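You operate a simulated robot arm through the tools that you are given. There is no shell and no other tool. Be economical: measure what you need, move in short steps, check, and stop when the job is done.

You run a simulated robot arm. Do the job below in one go: nothing can be reset, and whatever is moved stays where it is left.

JOB
Switch the printer off and clean off the toner dust and lid dust.
Fine: toner dust dry, with the green brush; the lid with the green cloth; both back. It stays off.

Only the result counts: the job must be done as asked and must still hold three seconds after the hand-in. Knocking over, shifting, dropping, spilling or breaking anything else fails it. A push-on lid holds only when it is set on centred and level and pressed home; a screw cap is set on level and turned clockwise until tight. Flat cloth is picked up by pressing the open fingertips on it (5 to 10 N) and closing them slowly along it; thin cloth reads only 2 to 8 mm in the jaws.

ROBOT AND FRAMES
A 7-joint arm with a two-finger parallel gripper, fixed in place. Base frame: the origin is at the foot of the arm, x ahead of it, y to its left, z up; the work surface is at about z = 0.76. Readings come in m, rad, newtons and seconds.
With the tool pointing down near the work surface it reaches from about 0.1 to 0.86 m from the base axis. Its first joint turns from -2.007 to 2.007 rad. Payload 3.91 kg.
The tool frame sits at the grasp point between the pads (the TCP): z along the fingers, y along the line on which they close. The tips reach 0.03 m beyond it. The gripper opens to 0.11 m. The fingers are 0.02 m wide and 0.01 m thick; the gripper's body (0.048 by 0.112 m) begins 0.055 m behind the TCP.
Orientation is that of the tool frame in the base frame, as a unit quaternion [x, y, z, w]. With the fingers straight down and closing along the base's y, the tool's x points along the base's -x, its y along +y and its z along -z.

CONTROLS
- The arm moves only by the tool play_rows. Its argument "series" is a list of rows, each a list of 7 numbers: the shift along the tool's x, y, z in units of 20 mm (1.0 is 20 mm), then the turn, a rotation vector about the tool's x, y, z in units of 5 degrees (1.0 is 5 degrees), then the finger opening in m, from 0 to 0.11. In form: [[dx, dy, dz, wx, wy, wz, hand], ...]. A call has 1 to 8 rows; each row shifts and turns the commanded pose from where the row before left it, along the tool's axes as they then stand. A call with a number of a shift or a turn outside -1 to 1 is refused whole. A row lasts 0.2 s, in which the tool goes at most 0.05 m and 0.15 rad; a call with a longer step from one row to the next is refused whole, and so is a gripper value outside its range. Where a pose cannot be reached the arm comes as near as it can. A force on the tool above 40 N (or 10 N above the force at the start of the call, whichever is more), or a blocked arm, ends the call early, and 0.2 s more pass. The fingers move at their own pace (about 0.153 m/s each) and stop on an object; they squeeze with about 37 N. The grip force told is the motor's: it shows also when the fingers shut on nothing. Time passes only in rows, and 0.2 s behind the last, so rows that do not move let the fingers close. The reply holds the time, the measured pose of the TCP, the force on the tool along the base axes, the opening and the grip force, in the units named above and with some noise, and new pictures: "views" is both (left out), scene, wrist or none.
- Cameras (640 x 400 px; columns grow to the right, rows downward): "scene" is fixed at [0.221, 0.65, 1.8014]; the picture's right is [-0.82, -0.57, 0.00], its down [-0.39, 0.56, -0.73] and it looks along [0.42, -0.60, -0.68] (base axes); focal length 336 px, centre (320, 200). "wrist" rides on the gripper at [-0.036, 0, -0.057] in the tool frame; the picture's right is [0.00, -1.00, 0.00], its down [0.97, 0.00, -0.24] and it looks along [0.24, 0.00, 0.97] (tool axes); focal length 218 px, centre (320, 200). There is no depth. A picture from a camera that has moved, and an enlarged one, comes with that camera's place and axes in the base frame and with its lens.
- lift_body(by): slides the trunk up (or, below 0, down) by that many m; the arm rides with it, the base frame stays. It gives what a move gives, with no picture.
- enlarge(camera, box): a new picture of the part [left, top, right, bottom] of that camera's present view, enlarged. It takes no simulated time.
- close_job(): hands the job in; it is judged then, once.

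Work in short steps. Places have to be worked out from the pictures, the camera data and where the tool is seen: move nearer, look again, correct. Check each grasp and each placing, and mend what went wrong. You have 120 turns and 150 pictures in all, those below and enlarged ones among them. Open the gripper and draw the arm clear of the work before you hand the job in, unless the task says otherwise; then end with one line.

The tools are called after "Request:" as name(argument=value, ...) on one line, values as JSON. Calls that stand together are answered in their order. play_rows: Moves the arm, as the interface text tells. Its arguments: {"type":"object","properties":{"series":{"type":"array","items":{"type":"array","items":{"type":"number"}}},"views":{"type":"string","enum":["both","scene","wrist","none"]}},"required":["series"]} The other tools are called the same way: lift_body (by) slides the trunk up or down; enlarge (camera, box) takes an enlarged picture of a part of a camera's view; close_job () hands the job in.

At the start:

```text
time_s: 0.0
tcp_pos: [0.5517, -0.0687, 1.3398]
ee_rot: [0.0, 1.0, 0.0, 0.0]
force: [-0.2, 0.6, 0.4]
opening: 0.1102
finger_force: 0.2
trunk travel left (down, up): [-0.9, 0.09]
```

scene: 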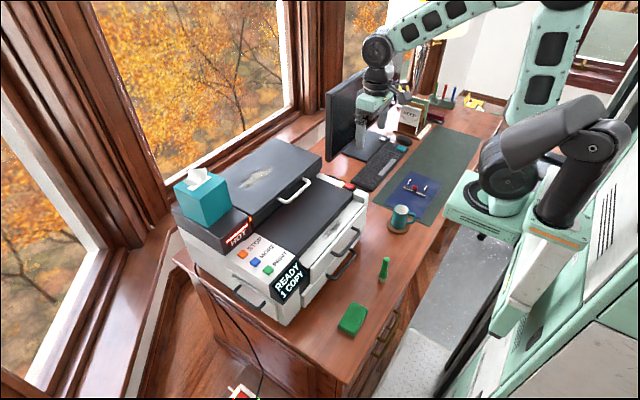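
wrist: 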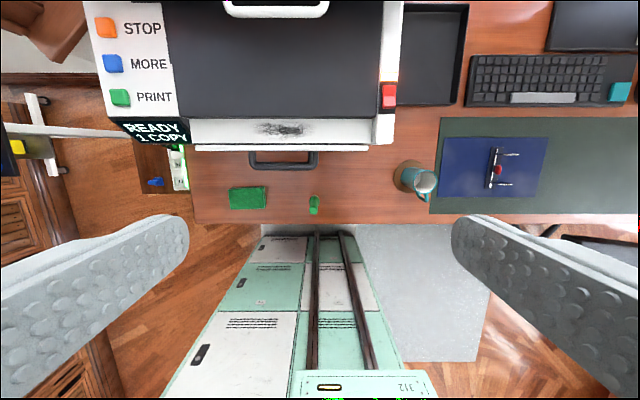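

I'll look closely at the printer and the tools before moving.

Request:
enlarge(camera="scene", box=[160, 130, 420, 340])

Request:
enlarge(camera="wrist", box=[80, 0, 480, 230])

```text
1.90 times, centred on (290, 235) of scene
camera zoom: at [0.221, 0.65, 1.8014], right [-0.82, -0.57, 0.0], down [-0.39, 0.56, -0.73], along [0.42, -0.6, -0.68], focal length 641 px, centre (377, 133)
```

zoom: 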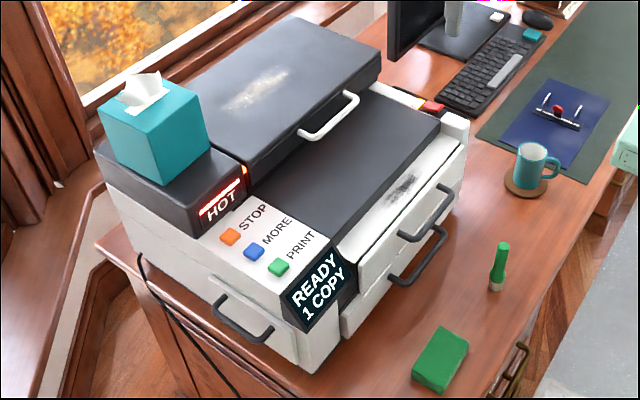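

```text
1.60 times, centred on (280, 115) of wrist
camera zoom: at [0.5873, -0.0681, 1.3954], right [0.0, -1.0, 0.0], down [-0.97, 0.0, 0.24], along [-0.24, 0.0, -0.97], focal length 349 px, centre (384, 336)
```

zoom: 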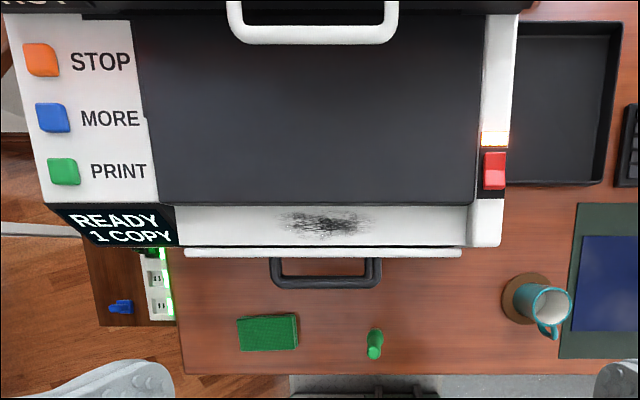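

Rocker estimate ≈ (0.675, -0.184, 0.99), toner ≈ (0.62, 0, 0.967), brush ≈ (0.43, -0.06), cloth ≈ (0.44, 0.14). I move above the rocker for a closer look.

Request:
play_rows(series=[[-0.93, -0.72, 0.87, 0, 0, 0, 0.11], [-0.93, -0.72, 0.87, 0, 0, 0, 0.11], [-0.93, -0.72, 0.87, 0, 0, 0, 0.08], [-0.93, -0.72, 0.87, 0, 0, 0, 0.05], [-0.93, -0.72, 0.87, 0, 0, 0, 0.02], [-0.93, -0.72, 0.87, 0, 0, 0, 0], [-0.93, -0.72, 0.87, 0, 0, 0, 0], [-0.93, -0.72, 0.87, 0, 0, 0, 0]])

```text
time_s: 1.8
tcp_pos: [0.7006, -0.1837, 1.1998]
ee_rot: [0.0, 1.0, 0.0, 0.0]
force: [0.0, 0.6, 0.3]
opening: 0.0001
finger_force: 36.7
trunk travel left (down, up): [-0.9, 0.09]
camera wrist: at [0.7363, -0.1832, 1.2568], right [0.0, -1.0, 0.0], down [-0.97, 0.0, 0.24], along [-0.24, 0.0, -0.97], focal length 218 px, centre (320, 200)
```

scene: 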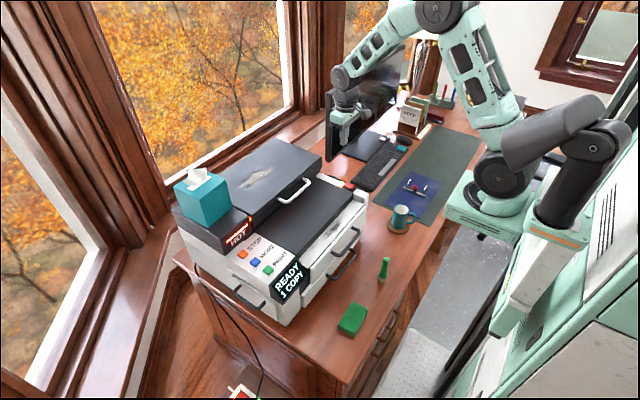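
wrist: 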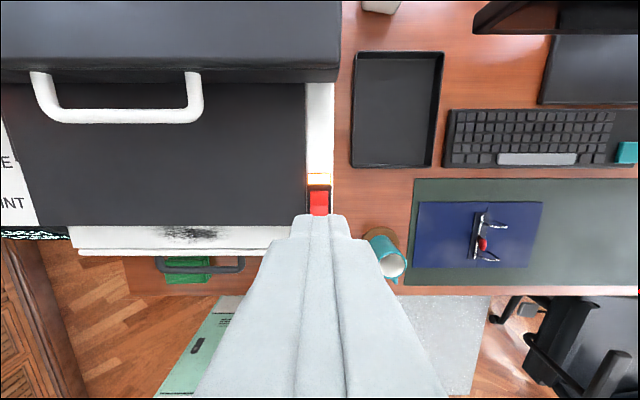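

The rocker sits just past the fingertips; I enlarge it to see how it rocks.

Request:
enlarge(camera="wrist", box=[280, 160, 360, 220])

Request:
enlarge(camera="scene", box=[320, 165, 380, 205])

```text
6.67 times, centred on (320, 190) of wrist
camera zoom: at [0.7363, -0.1832, 1.2568], right [0.0, -1.0, 0.0], down [-0.97, 0.0, 0.24], along [-0.24, 0.0, -0.97], focal length 1455 px, centre (320, 267)
```

zoom: 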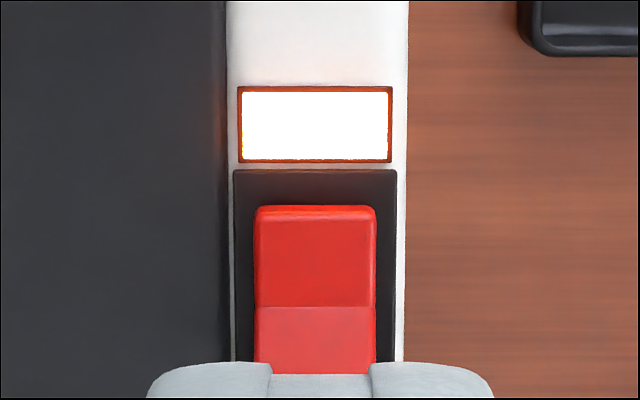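

```text
10.00 times, centred on (350, 185) of scene
camera zoom: at [0.221, 0.65, 1.8014], right [-0.82, -0.57, 0.0], down [-0.39, 0.56, -0.73], along [0.42, -0.6, -0.68], focal length 3365 px, centre (20, 350)
```

zoom: 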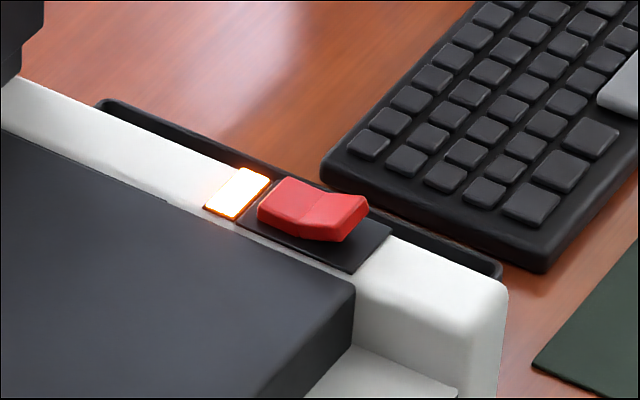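

The front end of the rocker stands up (rear end is down = on). I go above the front end, x≈0.648, before pressing.

Request:
play_rows(series=[[0.88, 0.05, 0.5, 0, 0, 0, 0], [0.88, 0.05, 0.9, 0, 0, 0, 0], [0.88, 0.03, 0.9, 0, 0, 0, 0], [0, 0, 0.9, 0, 0, 0, 0], [0, 0, 0.9, 0, 0, 0, 0], [0, 0, 0.9, 0, 0, 0, 0], [0, 0, 0.9, 0, 0, 0, 0], [0, 0, 0.9, 0, 0, 0, 0]])

Request:
enlarge(camera="scene", box=[320, 150, 395, 205])

```text
time_s: 3.6
tcp_pos: [0.6462, -0.1818, 1.0616]
ee_rot: [0.0, 1.0, 0.001, 0.0]
force: [-0.6, 0.2, -0.2]
opening: 0.0
finger_force: 37.0
trunk travel left (down, up): [-0.9, 0.09]
camera wrist: at [0.6828, -0.1808, 1.1186], right [0.0, -1.0, 0.0], down [-0.97, 0.0, 0.24], along [-0.24, 0.0, -0.97], focal length 218 px, centre (320, 200)
```

scene: 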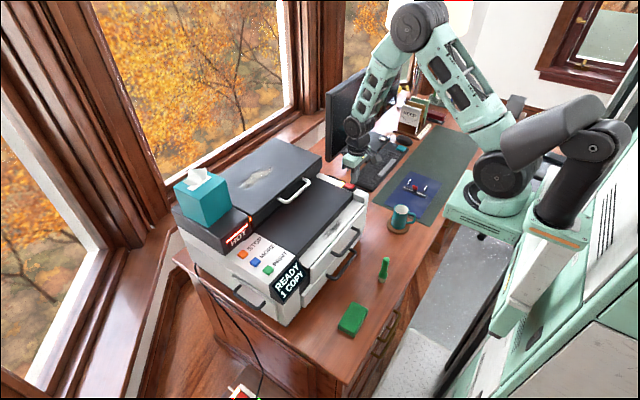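
wrist: 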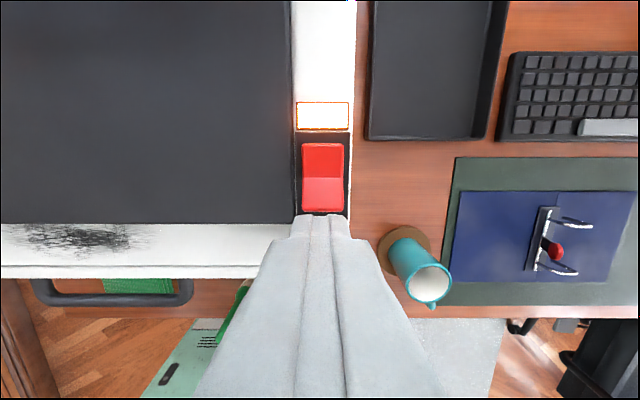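

```text
7.27 times, centred on (358, 178) of scene
camera zoom: at [0.221, 0.65, 1.8014], right [-0.82, -0.57, 0.0], down [-0.39, 0.56, -0.73], along [0.42, -0.6, -0.68], focal length 2448 px, centre (47, 364)
```

zoom: 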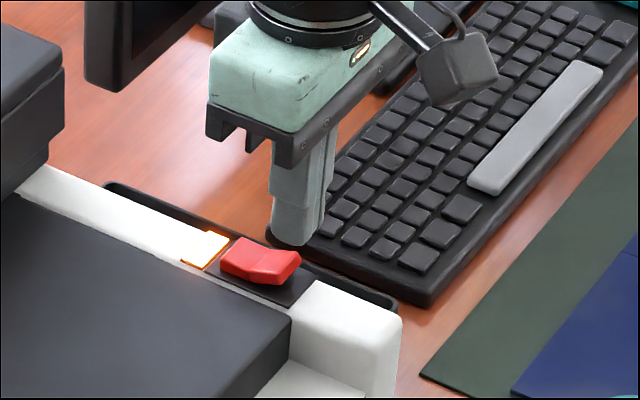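

Aligned over the front half of the rocker; press down in small steps.

Request:
play_rows(series=[[0, 0, 0.6, 0, 0, 0, 0], [0, 0, 0.5, 0, 0, 0, 0], [0, 0, 0.25, 0, 0, 0, 0], [0, 0, 0.25, 0, 0, 0, 0], [0, 0, 0.25, 0, 0, 0, 0]], views="wrist")

```text
time_s: 4.7
tcp_pos: [0.6474, -0.1824, 1.0365]
ee_rot: [0.0, 1.0, -0.001, 0.002]
force: [-9.1, 1.1, 28.6]
opening: 0.0
finger_force: 37.3
trunk travel left (down, up): [-0.9, 0.09]
stopped in row 5: the force on the tool passed its limit (the readings are from after the stop); the commanded pose is now the measured one
camera wrist: at [0.6834, -0.1811, 1.0924], right [0.0, -1.0, 0.0], down [-0.97, 0.0, 0.24], along [-0.24, 0.0, -0.97], focal length 218 px, centre (320, 200)
```

wrist: 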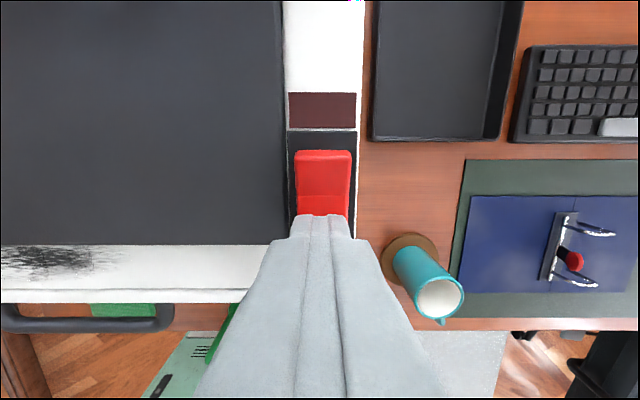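

The lamp is dark: printer off. Now retreat up and look at the lid.

Request:
play_rows(series=[[0, 0, -1, 0, 0, 0, 0], [0, 0, -1, 0, 0, 0, 0], [0, 0, -1, 0, 0, 0, 0], [0, 0, -1, 0, 0, 0, 0.02], [-0.8, 0.9, -1, 0, 0, 0, 0.05], [-0.8, 0.9, -1, 0, 0, 0, 0.08], [-0.8, 0.9, -1, 0, 0, 0, 0.11], [-0.8, 0.9, -1, 0, 0, 0, 0.11]], views="none")

Request:
play_rows(series=[[-0.8, 0.9, -1, 0, -0.6, 0, 0.11], [-0.8, 0.9, -1, 0, -0.6, 0, 0.11], [-0.8, 0.9, -1, 0, -0.6, 0, 0.11], [-0.8, 0.9, -1, 0, -0.6, 0, 0.11], [-0.8, 0.9, -1, 0, -0.6, 0, 0.11]])

```text
time_s: 6.5
tcp_pos: [0.7112, -0.1081, 1.1959]
ee_rot: [-0.001, 1.0, 0.0, 0.001]
force: [-0.7, -1.1, 1.2]
opening: 0.1099
finger_force: 0.1
trunk travel left (down, up): [-0.9, 0.09]
```

```text
time_s: 7.7
tcp_pos: [0.7833, -0.021, 1.3033]
ee_rot: [0.001, 0.991, 0.0, 0.132]
force: [0.7, 0.0, 0.0]
opening: 0.1099
finger_force: 0.0
trunk travel left (down, up): [-0.9, 0.09]
camera wrist: at [0.8024, -0.0191, 1.3675], right [0.0, -1.0, 0.0], down [-1.0, 0.0, -0.02], along [0.02, 0.0, -1.0], focal length 218 px, centre (320, 200)
```

scene: 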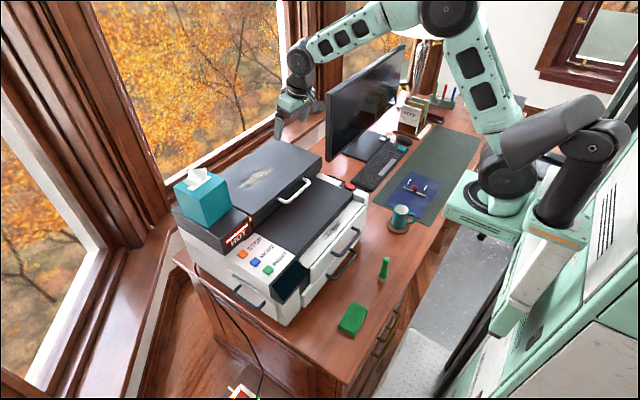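
wrist: 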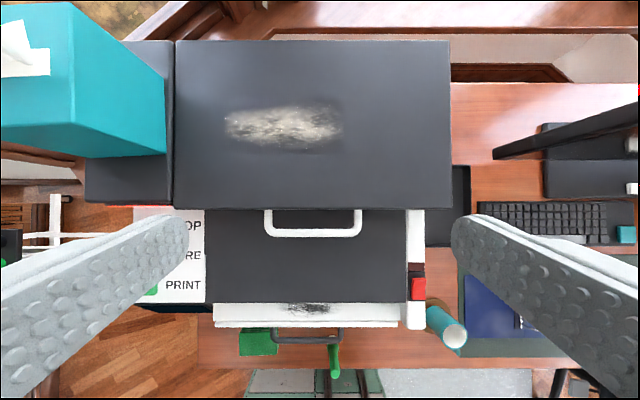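

Lid dust ≈ (0.915, 0.03, 1.063); lid spans x 0.80–1.03. The display is dark. Now inspect brush and cloth closely in the scene.

Request:
enlarge(camera="scene", box=[330, 245, 410, 345])

Request:
enlarge(camera="wrist", box=[160, 100, 440, 390])

```text
4.00 times, centred on (370, 295) of scene
camera zoom: at [0.221, 0.65, 1.8014], right [-0.82, -0.57, 0.0], down [-0.39, 0.56, -0.73], along [0.42, -0.6, -0.68], focal length 1346 px, centre (120, -180)
```

zoom: 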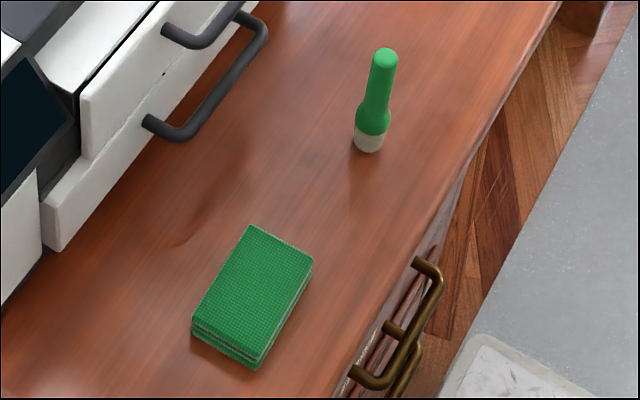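

```text
1.38 times, centred on (300, 245) of wrist
camera zoom: at [0.8024, -0.0191, 1.3675], right [0.0, -1.0, 0.0], down [-1.0, 0.0, -0.02], along [0.02, 0.0, -1.0], focal length 301 px, centre (348, 138)
```

zoom: 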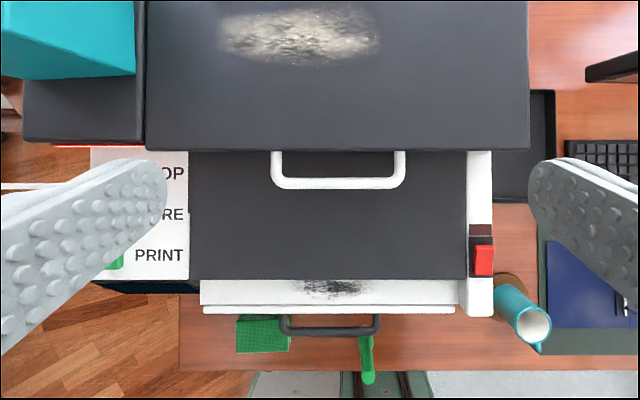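

Brush stands upright, ~0.12 m tall with bristles down, at ≈ (0.433, -0.042); handle ~21 mm. I straighten the tool and travel above it.

Request:
play_rows(series=[[0.5, 0, 0, 0, 1, 0, 0.11], [0.5, 0, 0, 0, 1, 0, 0.11], [0.5, 0, 0, 0, 1, 0, 0.11], [1, 0, 0, 0, 0, 0, 0.11], [1, 0, 0, 0, 0, 0, 0.11], [1, 0, 0, 0, 0, 0, 0.11], [1, 0, 0, 0, 0, 0, 0.11], [1, 0, 0, 0, 0, 0, 0.11]], views="none")

Request:
play_rows(series=[[1, 0, 0, 0, 0, 0, 0.11], [1, 0, 0, 0, 0, 0, 0.11], [1, 0, 0.6, 0, 0, 0, 0.11], [1, 0, 1, 0, 0, 0, 0.11], [1, 0, 1, 0, 0, 0, 0.11], [1, 0, 1, 0, 0, 0, 0.11], [1, 0, 1, 0, 0, 0, 0.11], [1, 0, 1, 0, 0, 0, 0.11]])

```text
time_s: 9.5
tcp_pos: [0.6516, -0.0186, 1.2933]
ee_rot: [0.0, 1.0, 0.0, 0.002]
force: [0.3, 0.4, 0.5]
opening: 0.11
finger_force: 0.1
trunk travel left (down, up): [-0.9, 0.09]
```

```text
time_s: 11.3
tcp_pos: [0.4922, -0.0189, 1.1831]
ee_rot: [-0.001, 1.0, 0.0, 0.002]
force: [-0.4, 0.6, 0.8]
opening: 0.1101
finger_force: 0.0
trunk travel left (down, up): [-0.9, 0.09]
camera wrist: at [0.528, -0.0186, 1.24], right [0.0, -1.0, 0.0], down [-0.97, 0.0, 0.24], along [-0.24, 0.0, -0.97], focal length 218 px, centre (320, 200)
```

scene: 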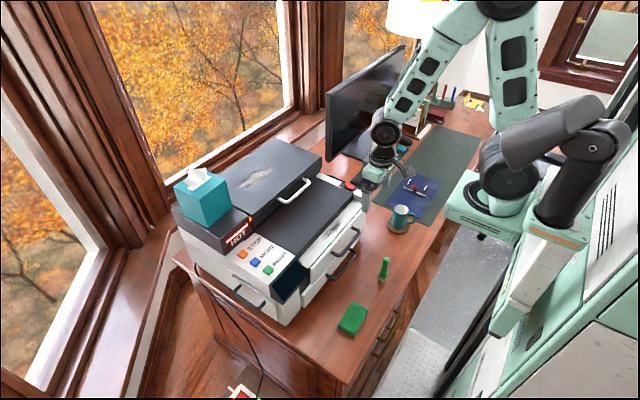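
wrist: 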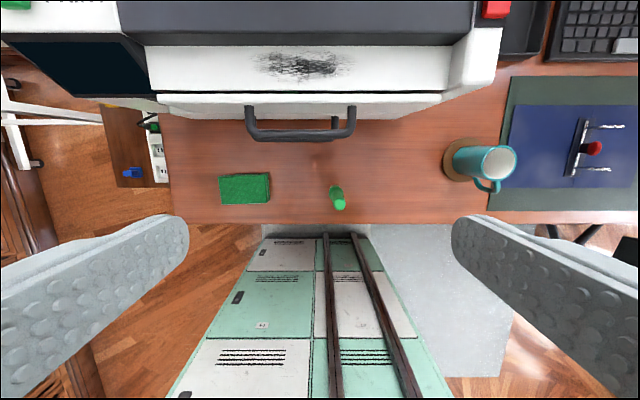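

Brush refined to ≈ (0.435, -0.049). Move over it and descend partway.

Request:
play_rows(series=[[0.95, -0.5, 1, 0, 0, 0, 0.11], [0.95, -0.5, 1, 0, 0, 0, 0.11], [0.95, -0.5, 1, 0, 0, 0, 0.11], [0, 0, 1, 0, 0, 0, 0.11], [0, 0, 1, 0, 0, 0, 0.1], [0, 0, 1, 0, 0, 0, 0.09], [0, 0, 1, 0, 0, 0, 0.08], [0, 0, 1, 0, 0, 0, 0.07]])

```text
time_s: 13.1
tcp_pos: [0.4868, -0.0306, 1.0271]
ee_rot: [0.0, 1.0, 0.001, 0.003]
force: [-0.8, 0.1, -0.5]
opening: 0.0701
finger_force: 0.0
out of reach, approached as far as the arm can: row 1, 2, 3
trunk travel left (down, up): [-0.9, 0.09]
camera wrist: at [0.5232, -0.0301, 1.0844], right [0.0, -1.0, 0.0], down [-0.97, 0.0, 0.24], along [-0.24, 0.0, -0.97], focal length 218 px, centre (320, 200)
```

scene: 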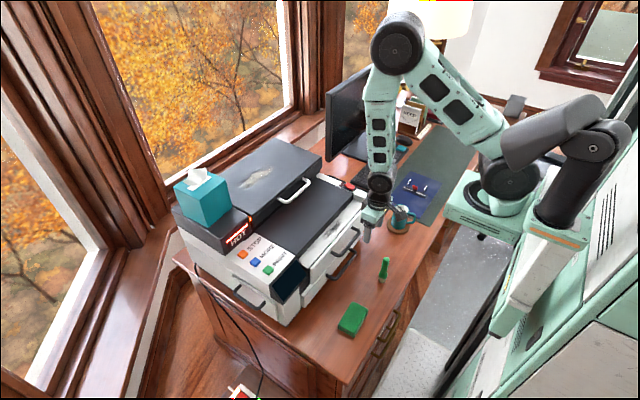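
wrist: 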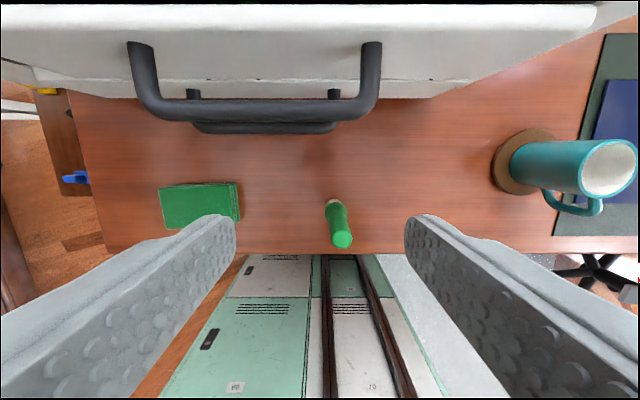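

The arm could not fold that far at the higher height; it's lower now, so I retry the shift to (0.435, -0.050).

Request:
play_rows(series=[[0.65, -0.25, 0.3, 0, 0, 0, 0.07], [0.65, -0.25, 0.3, 0, 0, 0, 0.07], [0.65, -0.25, 0.3, 0, 0, 0, 0.07], [0.65, -0.25, 0.3, 0, 0, 0, 0.07]])

```text
time_s: 14.1
tcp_pos: [0.4607, -0.043, 0.9939]
ee_rot: [0.001, 1.0, -0.001, 0.002]
force: [-0.2, 0.3, 0.6]
opening: 0.0699
finger_force: 0.0
out of reach, approached as far as the arm can: row 2, 3, 4
trunk travel left (down, up): [-0.9, 0.09]
camera wrist: at [0.4966, -0.042, 1.0495], right [0.0, -1.0, 0.0], down [-0.97, 0.0, 0.24], along [-0.24, 0.0, -0.97], focal length 218 px, centre (320, 200)
```

scene: 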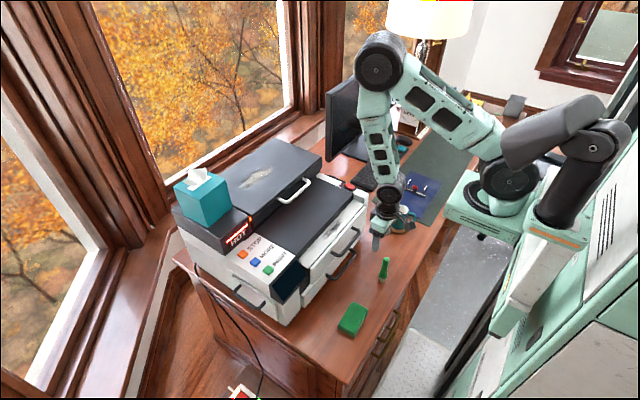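
wrist: 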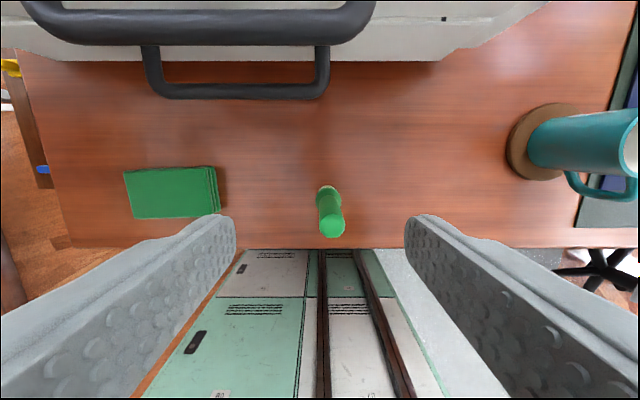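

An elbow limit again, easing as I descend. I go down to z≈0.925 (tips still above the brush) then shift.

Request:
play_rows(series=[[0, 0, 0.9, 0, 0, 0, 0.07], [0, 0, 0.9, 0, 0, 0, 0.07], [0, 0, 0.9, 0, 0, 0, 0.07], [0, 0, 0.8, 0, 0, 0, 0.07], [0.5, -0.15, 0, 0, 0, 0, 0.07], [0.5, -0.15, 0, 0, 0, 0, 0.07], [0.3, 0, 0, 0, 0, 0, 0.07]])

```text
time_s: 15.7
tcp_pos: [0.4356, -0.0497, 0.9219]
ee_rot: [0.0, 1.0, -0.001, 0.002]
force: [-0.9, -0.4, 0.2]
opening: 0.07
finger_force: 0.0
trunk travel left (down, up): [-0.9, 0.09]
camera wrist: at [0.4708, -0.0483, 0.9788], right [0.0, -1.0, 0.0], down [-0.97, 0.0, 0.24], along [-0.24, 0.0, -0.97], focal length 218 px, centre (320, 200)
```

scene: 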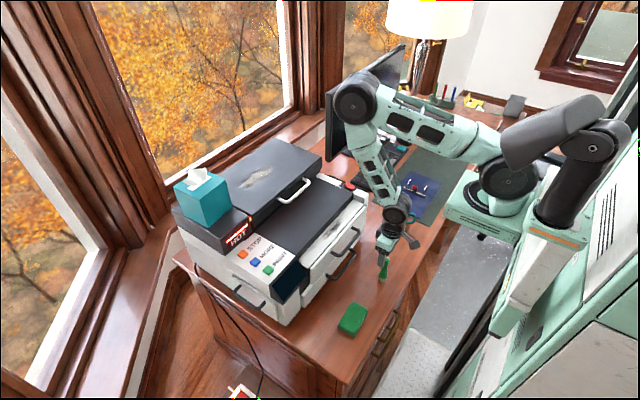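
wrist: 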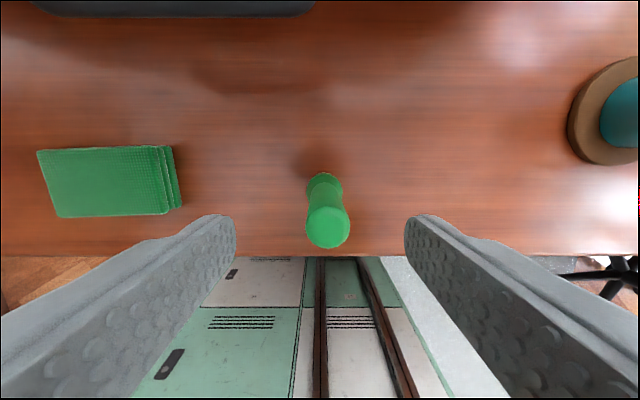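

Centred over the brush. Descend to z≈0.85 and close.

Request:
play_rows(series=[[0, -0.1, 0.9, 0, 0, 0, 0.07], [0, 0, 0.9, 0, 0, 0, 0.07], [0, 0, 0.9, 0, 0, 0, 0.07], [0, 0, 0.9, 0, 0, 0, 0.07], [0, 0, 0, 0, 0, 0, 0.04], [0, 0, 0, 0, 0, 0, 0.02], [0, 0, 0, 0, 0, 0, 0], [0, 0, 0, 0, 0, 0, 0]])

```text
time_s: 17.5
tcp_pos: [0.4376, -0.0528, 0.8511]
ee_rot: [0.0, 1.0, -0.001, 0.001]
force: [0.0, -0.1, -0.6]
opening: 0.0207
finger_force: 36.4
trunk travel left (down, up): [-0.9, 0.09]
camera wrist: at [0.4727, -0.0517, 0.9075], right [0.0, -1.0, 0.0], down [-0.97, 0.0, 0.24], along [-0.24, 0.0, -0.97], focal length 218 px, centre (320, 200)
```

scene: 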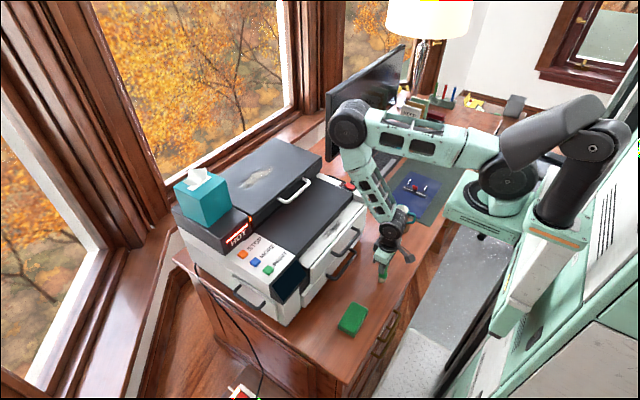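
wrist: 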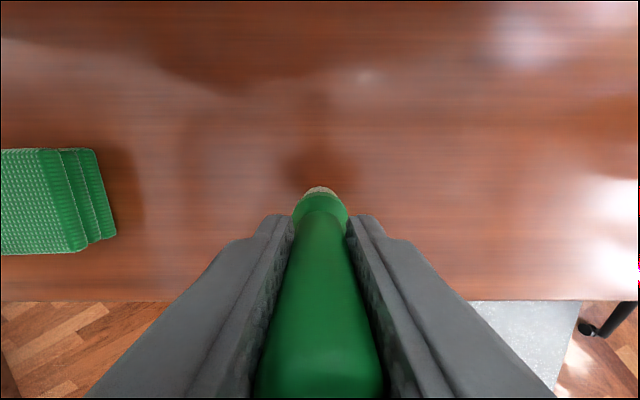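

Brush gripped at 21 mm. I raise the trunk 0.09 to lift it straight up and gain room for the folded elbow.

Request:
lift_body(by=0.09)

Request:
play_rows(series=[[0, 0.2, -1, 0, 0, 0, 0], [0, 0.4, -1, 0, 0, 0, 0], [-0.3, 0.4, -1, 0, 0, 0, 0], [-0.6, 0.4, -1, 0, 0, 0, 0], [-0.8, 0.4, -1, 0, 0, 0, 0], [-0.8, 0.4, -1, 0, 0, 0, 0], [-0.8, 0.4, -1, 0, 0, 0, 0], [-0.8, 0, -1, 0, 0, 0, 0]])

```text
time_s: 18.7
tcp_pos: [0.4358, -0.0524, 0.9408]
ee_rot: [0.0, 1.0, 0.0, 0.002]
force: [-0.2, -0.3, -1.0]
opening: 0.0209
finger_force: 37.0
trunk travel left (down, up): [-0.99, 0.0]
```

```text
time_s: 20.5
tcp_pos: [0.5153, -0.0008, 1.1023]
ee_rot: [0.0, 1.0, 0.0, 0.003]
force: [-0.2, 0.8, -0.7]
opening: 0.0208
finger_force: 37.4
trunk travel left (down, up): [-0.99, 0.0]
camera wrist: at [0.5518, 0.001, 1.1584], right [0.0, -1.0, 0.0], down [-0.97, 0.0, 0.24], along [-0.24, 0.0, -0.97], focal length 218 px, centre (320, 200)
```

scene: 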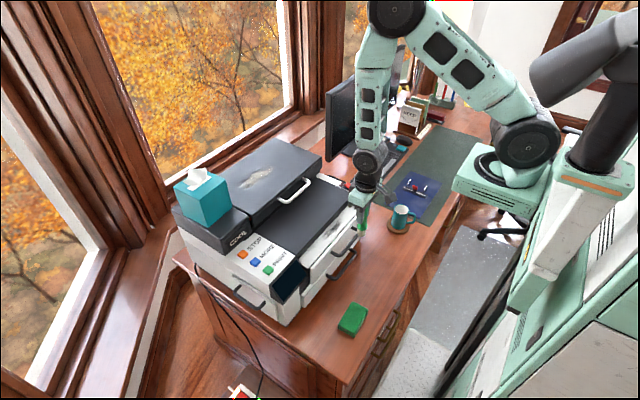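
wrist: 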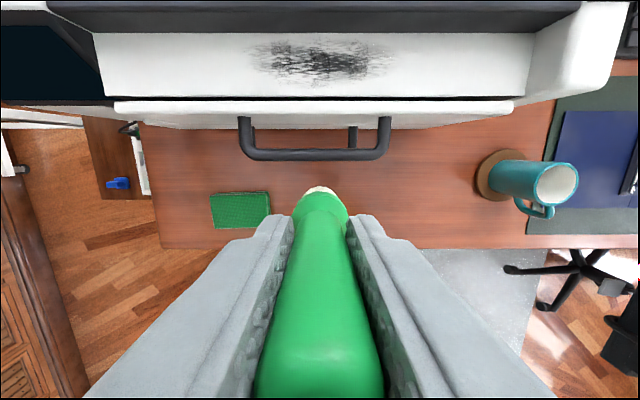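

Patch spans x≈0.60–0.632, y≈-0.05…0.055. I move above its left end at (0.612, 0.062), bristles at ~1.01.

Request:
play_rows(series=[[-0.97, 0.62, 0, 0, 0, 0, 0], [-0.97, 0.62, 0, 0, 0, 0, 0], [-0.97, 0.62, 0, 0, 0, 0, 0], [-0.97, 0.62, 0, 0, 0, 0, 0], [-0.97, 0.62, 0, 0, 0, 0, 0], [0, 0, 0.7, 0, 0, 0, 0]])

Request:
enlarge(camera="scene", box=[270, 160, 390, 260])

```text
time_s: 21.9
tcp_pos: [0.6165, 0.0611, 1.0867]
ee_rot: [0.001, 1.0, -0.001, 0.003]
force: [0.1, 0.2, -1.1]
opening: 0.0207
finger_force: 37.2
trunk travel left (down, up): [-0.99, 0.0]
camera wrist: at [0.6511, 0.062, 1.1445], right [0.0, -1.0, 0.0], down [-0.97, 0.0, 0.24], along [-0.24, 0.0, -0.97], focal length 218 px, centre (320, 200)
```

scene: 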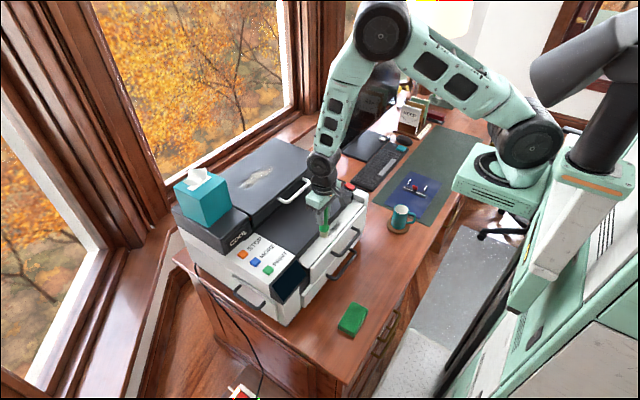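
wrist: 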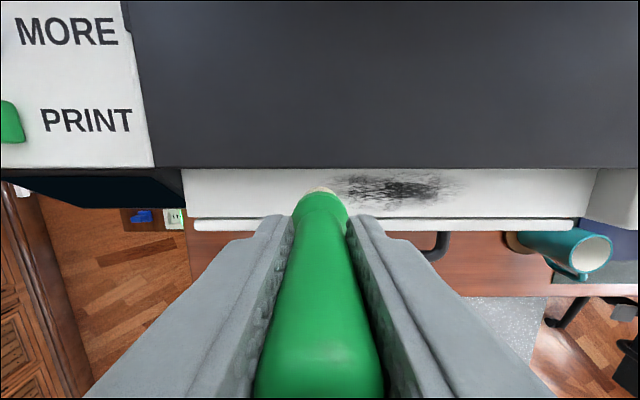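

```text
4.00 times, centred on (330, 210) of scene
camera zoom: at [0.221, 0.65, 1.8014], right [-0.82, -0.57, 0.0], down [-0.39, 0.56, -0.73], along [0.42, -0.6, -0.68], focal length 1346 px, centre (280, 160)
```

zoom: 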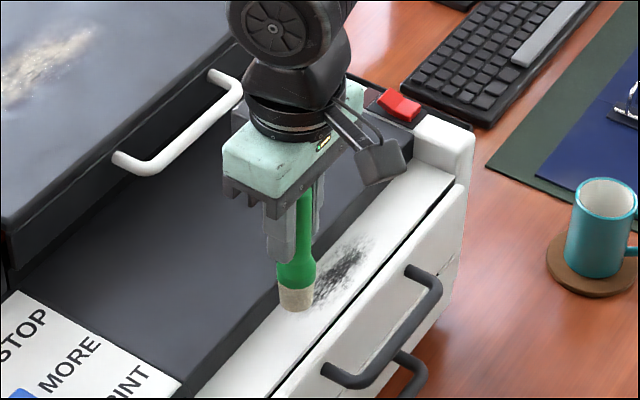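

Bristles hover at the left end of the patch. Descend gently until contact.

Request:
play_rows(series=[[0.1, 0, 0.5, 0, 0, 0, 0], [0.1, 0, 0.4, 0, 0, 0, 0], [0, 0, 0.2, 0, 0, 0, 0], [0, 0, 0.2, 0, 0, 0, 0], [0, 0, 0.2, 0, 0, 0, 0]], views="none")

Request:
enlarge(camera="scene", box=[270, 160, 390, 260])

```text
time_s: 23.1
tcp_pos: [0.6098, 0.0614, 1.0573]
ee_rot: [0.0, 1.0, 0.0, 0.002]
force: [0.2, 0.2, 0.3]
opening: 0.021
finger_force: 37.1
trunk travel left (down, up): [-0.99, 0.0]
```

```text
4.00 times, centred on (330, 210) of scene
camera zoom: at [0.221, 0.65, 1.8014], right [-0.82, -0.57, 0.0], down [-0.39, 0.56, -0.73], along [0.42, -0.6, -0.68], focal length 1346 px, centre (280, 160)
```

zoom: 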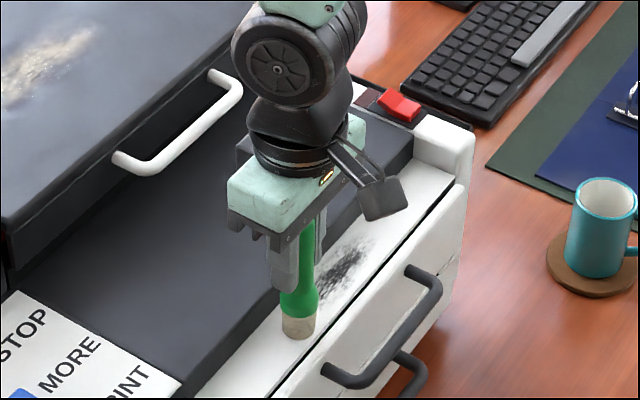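

No contact force yet; continue down in 3 mm steps.

Request:
play_rows(series=[[0, 0, 0.15, 0, 0, 0, 0], [0, 0, 0.15, 0, 0, 0, 0]], views="none")

```text
time_s: 23.7
tcp_pos: [0.6123, 0.0618, 1.0539]
ee_rot: [0.0, 1.0, 0.0, 0.005]
force: [-0.3, 0.7, 28.8]
opening: 0.0213
finger_force: 37.3
trunk travel left (down, up): [-0.99, 0.0]
```

Contact at z≈1.055 with 29 N; I ease off ~2 mm and sweep right along the patch.

Request:
play_rows(series=[[0, 0, -0.1, 0, 0, 0, 0], [0, -0.8, 0, 0, 0, 0, 0], [0, -0.8, 0, 0, 0, 0, 0], [0, -0.8, 0, 0, 0, 0, 0], [0, -0.8, 0, 0, 0, 0, 0], [0, -0.8, 0, 0, 0, 0, 0], [0, -0.8, 0, 0, 0, 0, 0], [0, -0.8, 0, 0, 0, 0, 0]])

```text
time_s: 25.5
tcp_pos: [0.6104, -0.0522, 1.0538]
ee_rot: [0.0, 1.0, -0.001, 0.001]
force: [0.5, 0.6, -0.2]
opening: 0.0208
finger_force: 37.3
trunk travel left (down, up): [-0.99, 0.0]
camera wrist: at [0.6476, -0.0515, 1.1104], right [0.0, -1.0, 0.0], down [-0.97, 0.0, 0.24], along [-0.24, 0.0, -0.97], focal length 218 px, centre (320, 200)
```

scene: 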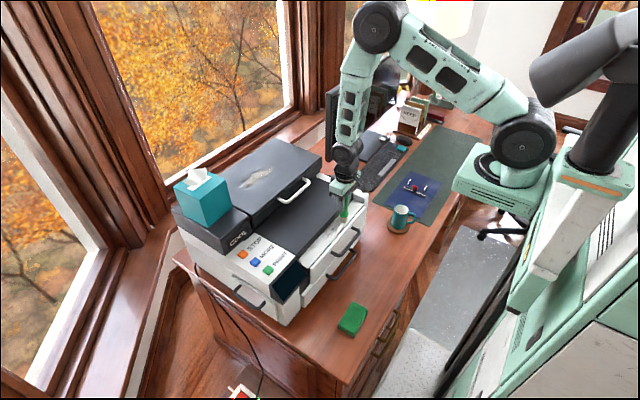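
wrist: 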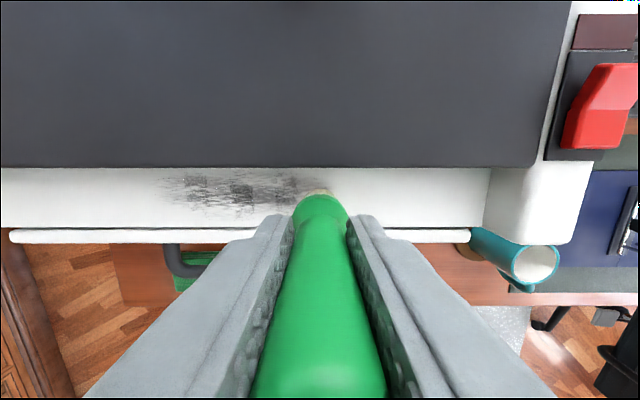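

Partly cleaned, but contact got too light. Press ~1.5 mm more and sweep back a bit farther in.

Request:
play_rows(series=[[0, 0, 0.07, 0, 0, 0, 0], [0, 0.8, 0, 0, 0, 0, 0], [0, 0.8, 0, 0, 0, 0, 0], [0, 0.8, 0, 0, 0, 0, 0], [0, 0.8, 0, 0, 0, 0, 0], [0, 0.8, 0, 0, 0, 0, 0], [0, 0.8, 0, 0, 0, 0, 0], [0, 0.8, 0, 0, 0, 0, 0]])

```text
time_s: 27.3
tcp_pos: [0.6119, 0.0613, 1.0548]
ee_rot: [0.0, 1.0, 0.0, 0.002]
force: [-0.7, -0.2, 7.9]
opening: 0.0207
finger_force: 36.7
trunk travel left (down, up): [-0.99, 0.0]
camera wrist: at [0.6473, 0.0621, 1.1101], right [0.0, -1.0, 0.0], down [-0.97, 0.0, 0.24], along [-0.24, 0.0, -0.97], focal length 218 px, centre (320, 200)
```

scene: 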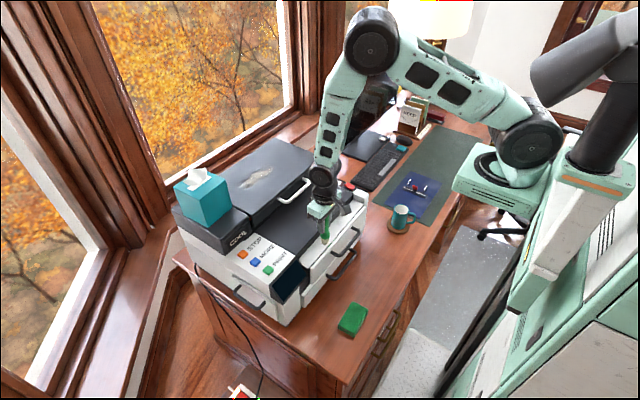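
wrist: 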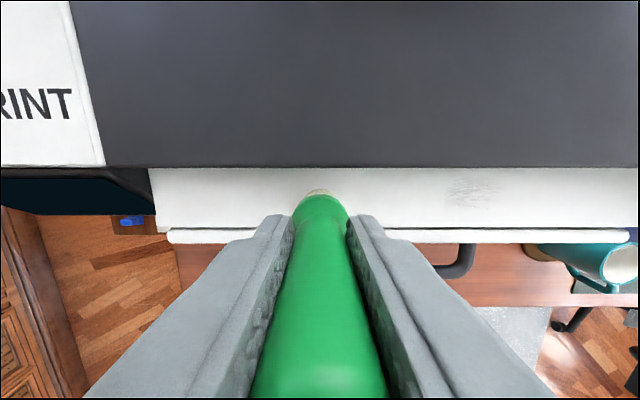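

Nearly clean; a faint trace remains near y≈-0.04. Sweep right again, 3 mm farther back, ending at y≈-0.075.

Request:
play_rows(series=[[-0.15, -0.6, 0, 0, 0, 0, 0], [0, -0.95, 0, 0, 0, 0, 0], [0, -0.95, 0, 0, 0, 0, 0], [0, -0.95, 0, 0, 0, 0, 0], [0, -0.85, 0.03, 0, 0, 0, 0], [0, -0.85, 0.03, 0, 0, 0, 0], [0, -0.85, 0, 0, 0, 0, 0], [0, -0.8, 0, 0, 0, 0, 0]], views="none")

Request:
play_rows(series=[[0.2, 0.8, 0, 0, 0, 0, 0], [0, 0.8, 0, 0, 0, 0, 0], [0, 0.8, 0, 0, 0, 0, 0], [0, 0.8, 0, 0, 0, 0, 0], [0, 0.8, 0, 0, 0, 0, 0], [0, 0.8, 0, 0, 0, 0, 0], [0, 0, -1, 0, 0, 0, 0]])

```text
time_s: 29.1
tcp_pos: [0.6122, -0.0759, 1.0515]
ee_rot: [0.0, 1.0, -0.002, 0.002]
force: [-1.6, 3.3, 19.4]
opening: 0.0209
finger_force: 37.0
trunk travel left (down, up): [-0.99, 0.0]
```

```text
time_s: 30.7
tcp_pos: [0.6101, 0.0212, 1.0689]
ee_rot: [-0.001, 1.0, 0.0, 0.001]
force: [1.5, 0.7, 0.2]
opening: 0.0208
finger_force: 37.1
trunk travel left (down, up): [-0.99, 0.0]
camera wrist: at [0.6459, 0.0216, 1.1246], right [0.0, -1.0, 0.0], down [-0.97, 0.0, 0.24], along [-0.24, 0.0, -0.97], focal length 218 px, centre (320, 200)
```

scene: 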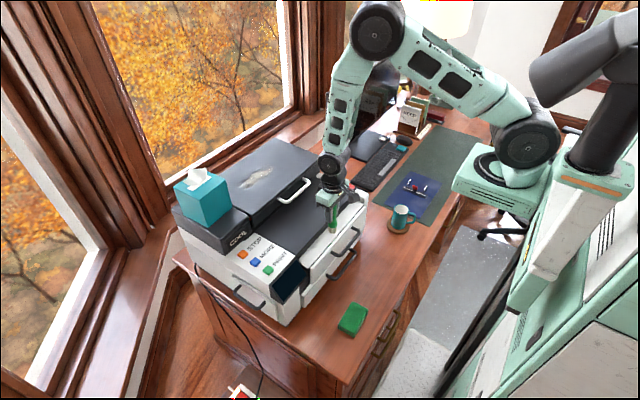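
wrist: 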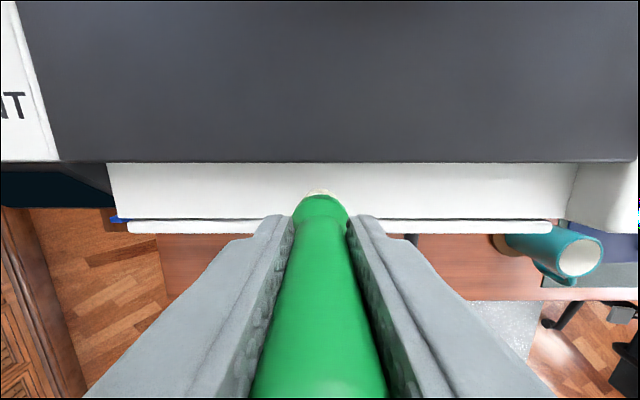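

The ledge is clean. Now return the brush: raise, back out to x≈0.515, then reverse the path down.

Request:
play_rows(series=[[0, -0.3, -1, 0, 0, 0, 0], [0, -0.3, -0.6, 0, 0, 0, 0], [0.95, -0.5, 0, 0, 0, 0, 0], [0.95, -0.5, 0, 0, 0, 0, 0], [0.95, -0.5, 0, 0, 0, 0, 0], [0.95, -0.5, 0, 0, 0, 0, 0], [0.95, -0.5, 0, 0, 0, 0, 0], [0, -0.5, 0, 0, 0, 0, 0]], views="none")

Request:
play_rows(series=[[0.8, 0, 1, 0, 0, 0, 0], [0.8, 0, 1, 0, 0, 0, 0], [0.8, 0, 1, 0, 0, 0, 0], [0.8, 0, 1, 0, 0, 0, 0], [0.6, 0, 1, 0, 0, 0, 0], [0, 0, 1, 0, 0, 0, 0], [0, 0, 1, 0, 0, 0, 0], [0, 0, 1, 0, 0, 0, 0]])

```text
time_s: 32.5
tcp_pos: [0.5142, -0.0512, 1.1041]
ee_rot: [0.001, 1.0, -0.001, 0.002]
force: [0.1, 0.0, -0.2]
opening: 0.0208
finger_force: 37.5
trunk travel left (down, up): [-0.99, 0.0]
```

```text
time_s: 34.3
tcp_pos: [0.4402, -0.0511, 0.9411]
ee_rot: [0.0, 1.0, -0.001, 0.002]
force: [1.3, 0.0, -0.2]
opening: 0.0208
finger_force: 36.7
trunk travel left (down, up): [-0.99, 0.0]
camera wrist: at [0.4758, -0.0495, 0.9982], right [0.0, -1.0, 0.0], down [-0.97, 0.0, 0.24], along [-0.24, 0.0, -0.97], focal length 218 px, centre (320, 200)
```

scene: 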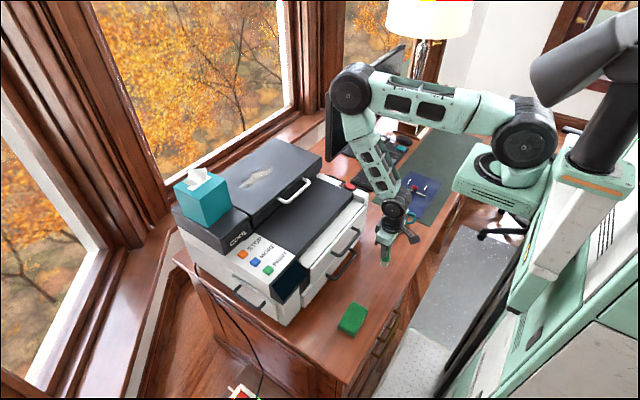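
wrist: 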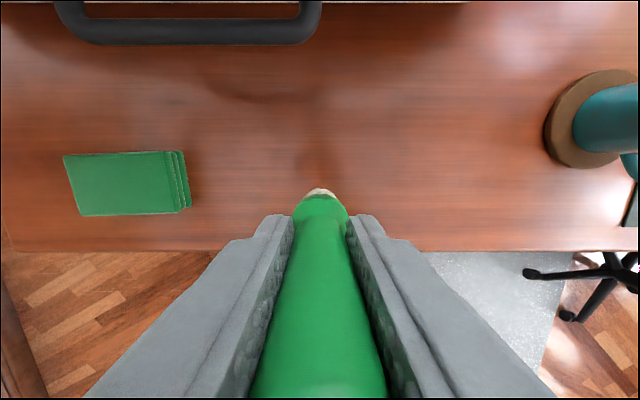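

Go down to just above the table at (0.437, -0.052), with fine last steps.

Request:
play_rows(series=[[0.1, -0.05, 1, 0, 0, 0, 0], [0, 0, 1, 0, 0, 0, 0], [0, 0, 1, 0, 0, 0, 0], [0, 0, 0.9, 0, 0, 0, 0], [0, 0, 0.3, 0, 0, 0, 0]], views="none")

Request:
play_rows(series=[[0, 0, 0.12, 0, 0, 0, 0], [0, 0, 0, 0, 0, 0, 0]], views="none")

```text
time_s: 35.5
tcp_pos: [0.4362, -0.0525, 0.8591]
ee_rot: [0.0, 1.0, -0.002, 0.003]
force: [0.3, -0.1, -0.6]
opening: 0.0208
finger_force: 36.8
trunk travel left (down, up): [-0.99, 0.0]
```

```text
time_s: 36.1
tcp_pos: [0.4379, -0.0529, 0.8567]
ee_rot: [0.0, 1.0, -0.001, 0.002]
force: [0.2, 0.0, 0.1]
opening: 0.0209
finger_force: 36.9
trunk travel left (down, up): [-0.99, 0.0]
```

Request:
play_rows(series=[[0, 0, 0.12, 0, 0, 0, 0], [0, 0, 0.12, 0, 0, 0, 0], [0, 0, 0.05, 0, 0, 0, 0]], views="none")

Request:
enlarge(camera="scene", box=[340, 210, 440, 300])

```text
time_s: 36.9
tcp_pos: [0.4371, -0.0516, 0.8501]
ee_rot: [0.0, 1.0, 0.0, 0.002]
force: [0.4, 0.0, -0.6]
opening: 0.0209
finger_force: 36.7
trunk travel left (down, up): [-0.99, 0.0]
```

```text
4.44 times, centred on (390, 255) of scene
camera zoom: at [0.221, 0.65, 1.8014], right [-0.82, -0.57, 0.0], down [-0.39, 0.56, -0.73], along [0.42, -0.6, -0.68], focal length 1496 px, centre (9, -44)
```

zoom: 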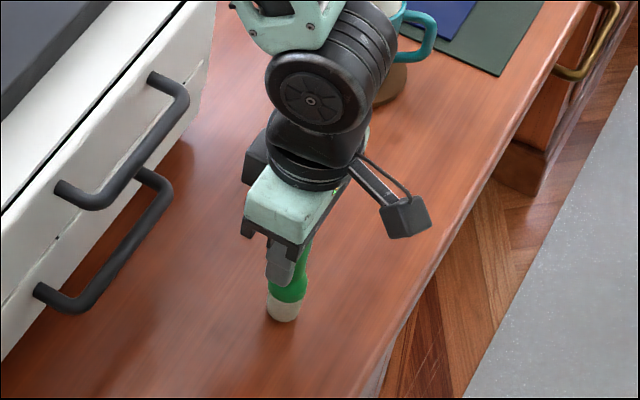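

Still no contact (brush slid up ~2 mm in the jaws). Continue in 1.5 mm steps until force shows.

Request:
play_rows(series=[[0, 0, 0.07, 0, 0, 0, 0], [0, 0, 0.07, 0, 0, 0, 0]], views="none")

```text
time_s: 37.5
tcp_pos: [0.4377, -0.0506, 0.8478]
ee_rot: [0.0, 1.0, -0.001, 0.002]
force: [0.3, -0.1, 0.1]
opening: 0.021
finger_force: 36.9
trunk travel left (down, up): [-0.99, 0.0]
```

Request:
play_rows(series=[[0, 0, 0.06, 0, 0, 0, 0], [0, 0, 0.06, 0, 0, 0, 0]], views="none")

```text
time_s: 38.1
tcp_pos: [0.4377, -0.0511, 0.8458]
ee_rot: [-0.001, 1.0, -0.001, 0.002]
force: [0.1, -0.2, 0.0]
opening: 0.0207
finger_force: 37.2
trunk travel left (down, up): [-0.99, 0.0]
```

Request:
play_rows(series=[[0, 0, 0.06, 0, 0, 0, 0], [0, 0, 0.06, 0, 0, 0, 0]], views="none")

Request:
enlarge(camera="scene", box=[365, 255, 405, 290])

```text
time_s: 38.7
tcp_pos: [0.4374, -0.0513, 0.843]
ee_rot: [0.0, 1.0, -0.001, 0.003]
force: [1.8, -0.7, 28.7]
opening: 0.0214
finger_force: 36.7
trunk travel left (down, up): [-0.99, 0.0]
```

```text
11.43 times, centred on (385, 272) of scene
camera zoom: at [0.221, 0.65, 1.8014], right [-0.82, -0.57, 0.0], down [-0.39, 0.56, -0.73], along [0.42, -0.6, -0.68], focal length 3846 px, centre (-423, -629)
```

zoom: 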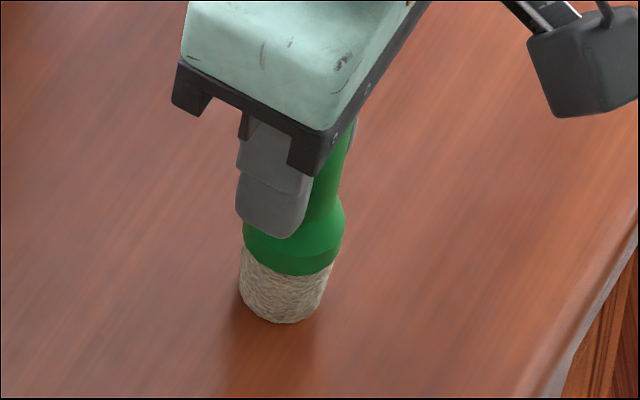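

Firm contact with the table. Ease off, open the fingers gradually, then rise.

Request:
play_rows(series=[[0, 0, -0.08, 0, 0, 0, 0], [0, 0, 0, 0, 0, 0, 0.03], [0, 0, 0, 0, 0, 0, 0.05], [0, 0, 0, 0, 0, 0, 0.07], [0, 0, -0.8, 0, 0, 0, 0.07], [0, 0, -1, 0, 0, 0, 0.07], [0, 0, -1, 0, 0, 0, 0.07], [0, 0, -1, 0, 0, 0, 0.07]])

```text
time_s: 40.5
tcp_pos: [0.4377, -0.0516, 0.9193]
ee_rot: [0.002, 1.0, -0.001, 0.001]
force: [-0.2, 0.3, 0.9]
opening: 0.0701
finger_force: 0.0
trunk travel left (down, up): [-0.99, 0.0]
camera wrist: at [0.4726, -0.0508, 0.9752], right [0.0, -1.0, 0.0], down [-0.97, 0.0, 0.24], along [-0.24, 0.0, -0.97], focal length 218 px, centre (320, 200)
```

scene: 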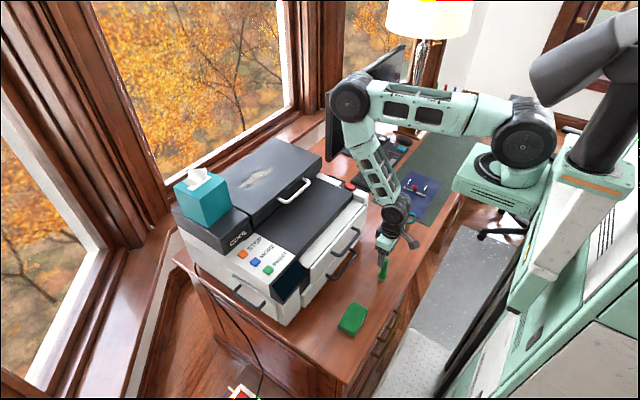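
wrist: 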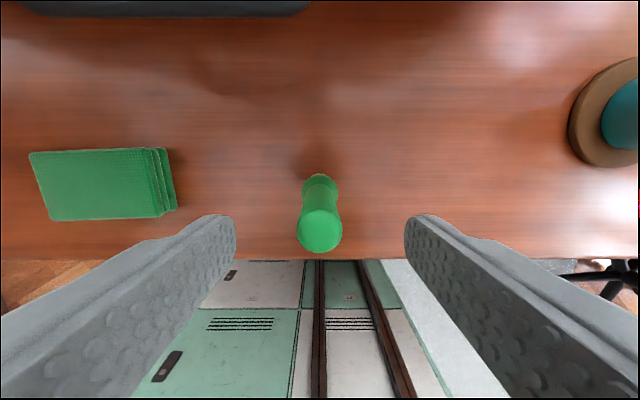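

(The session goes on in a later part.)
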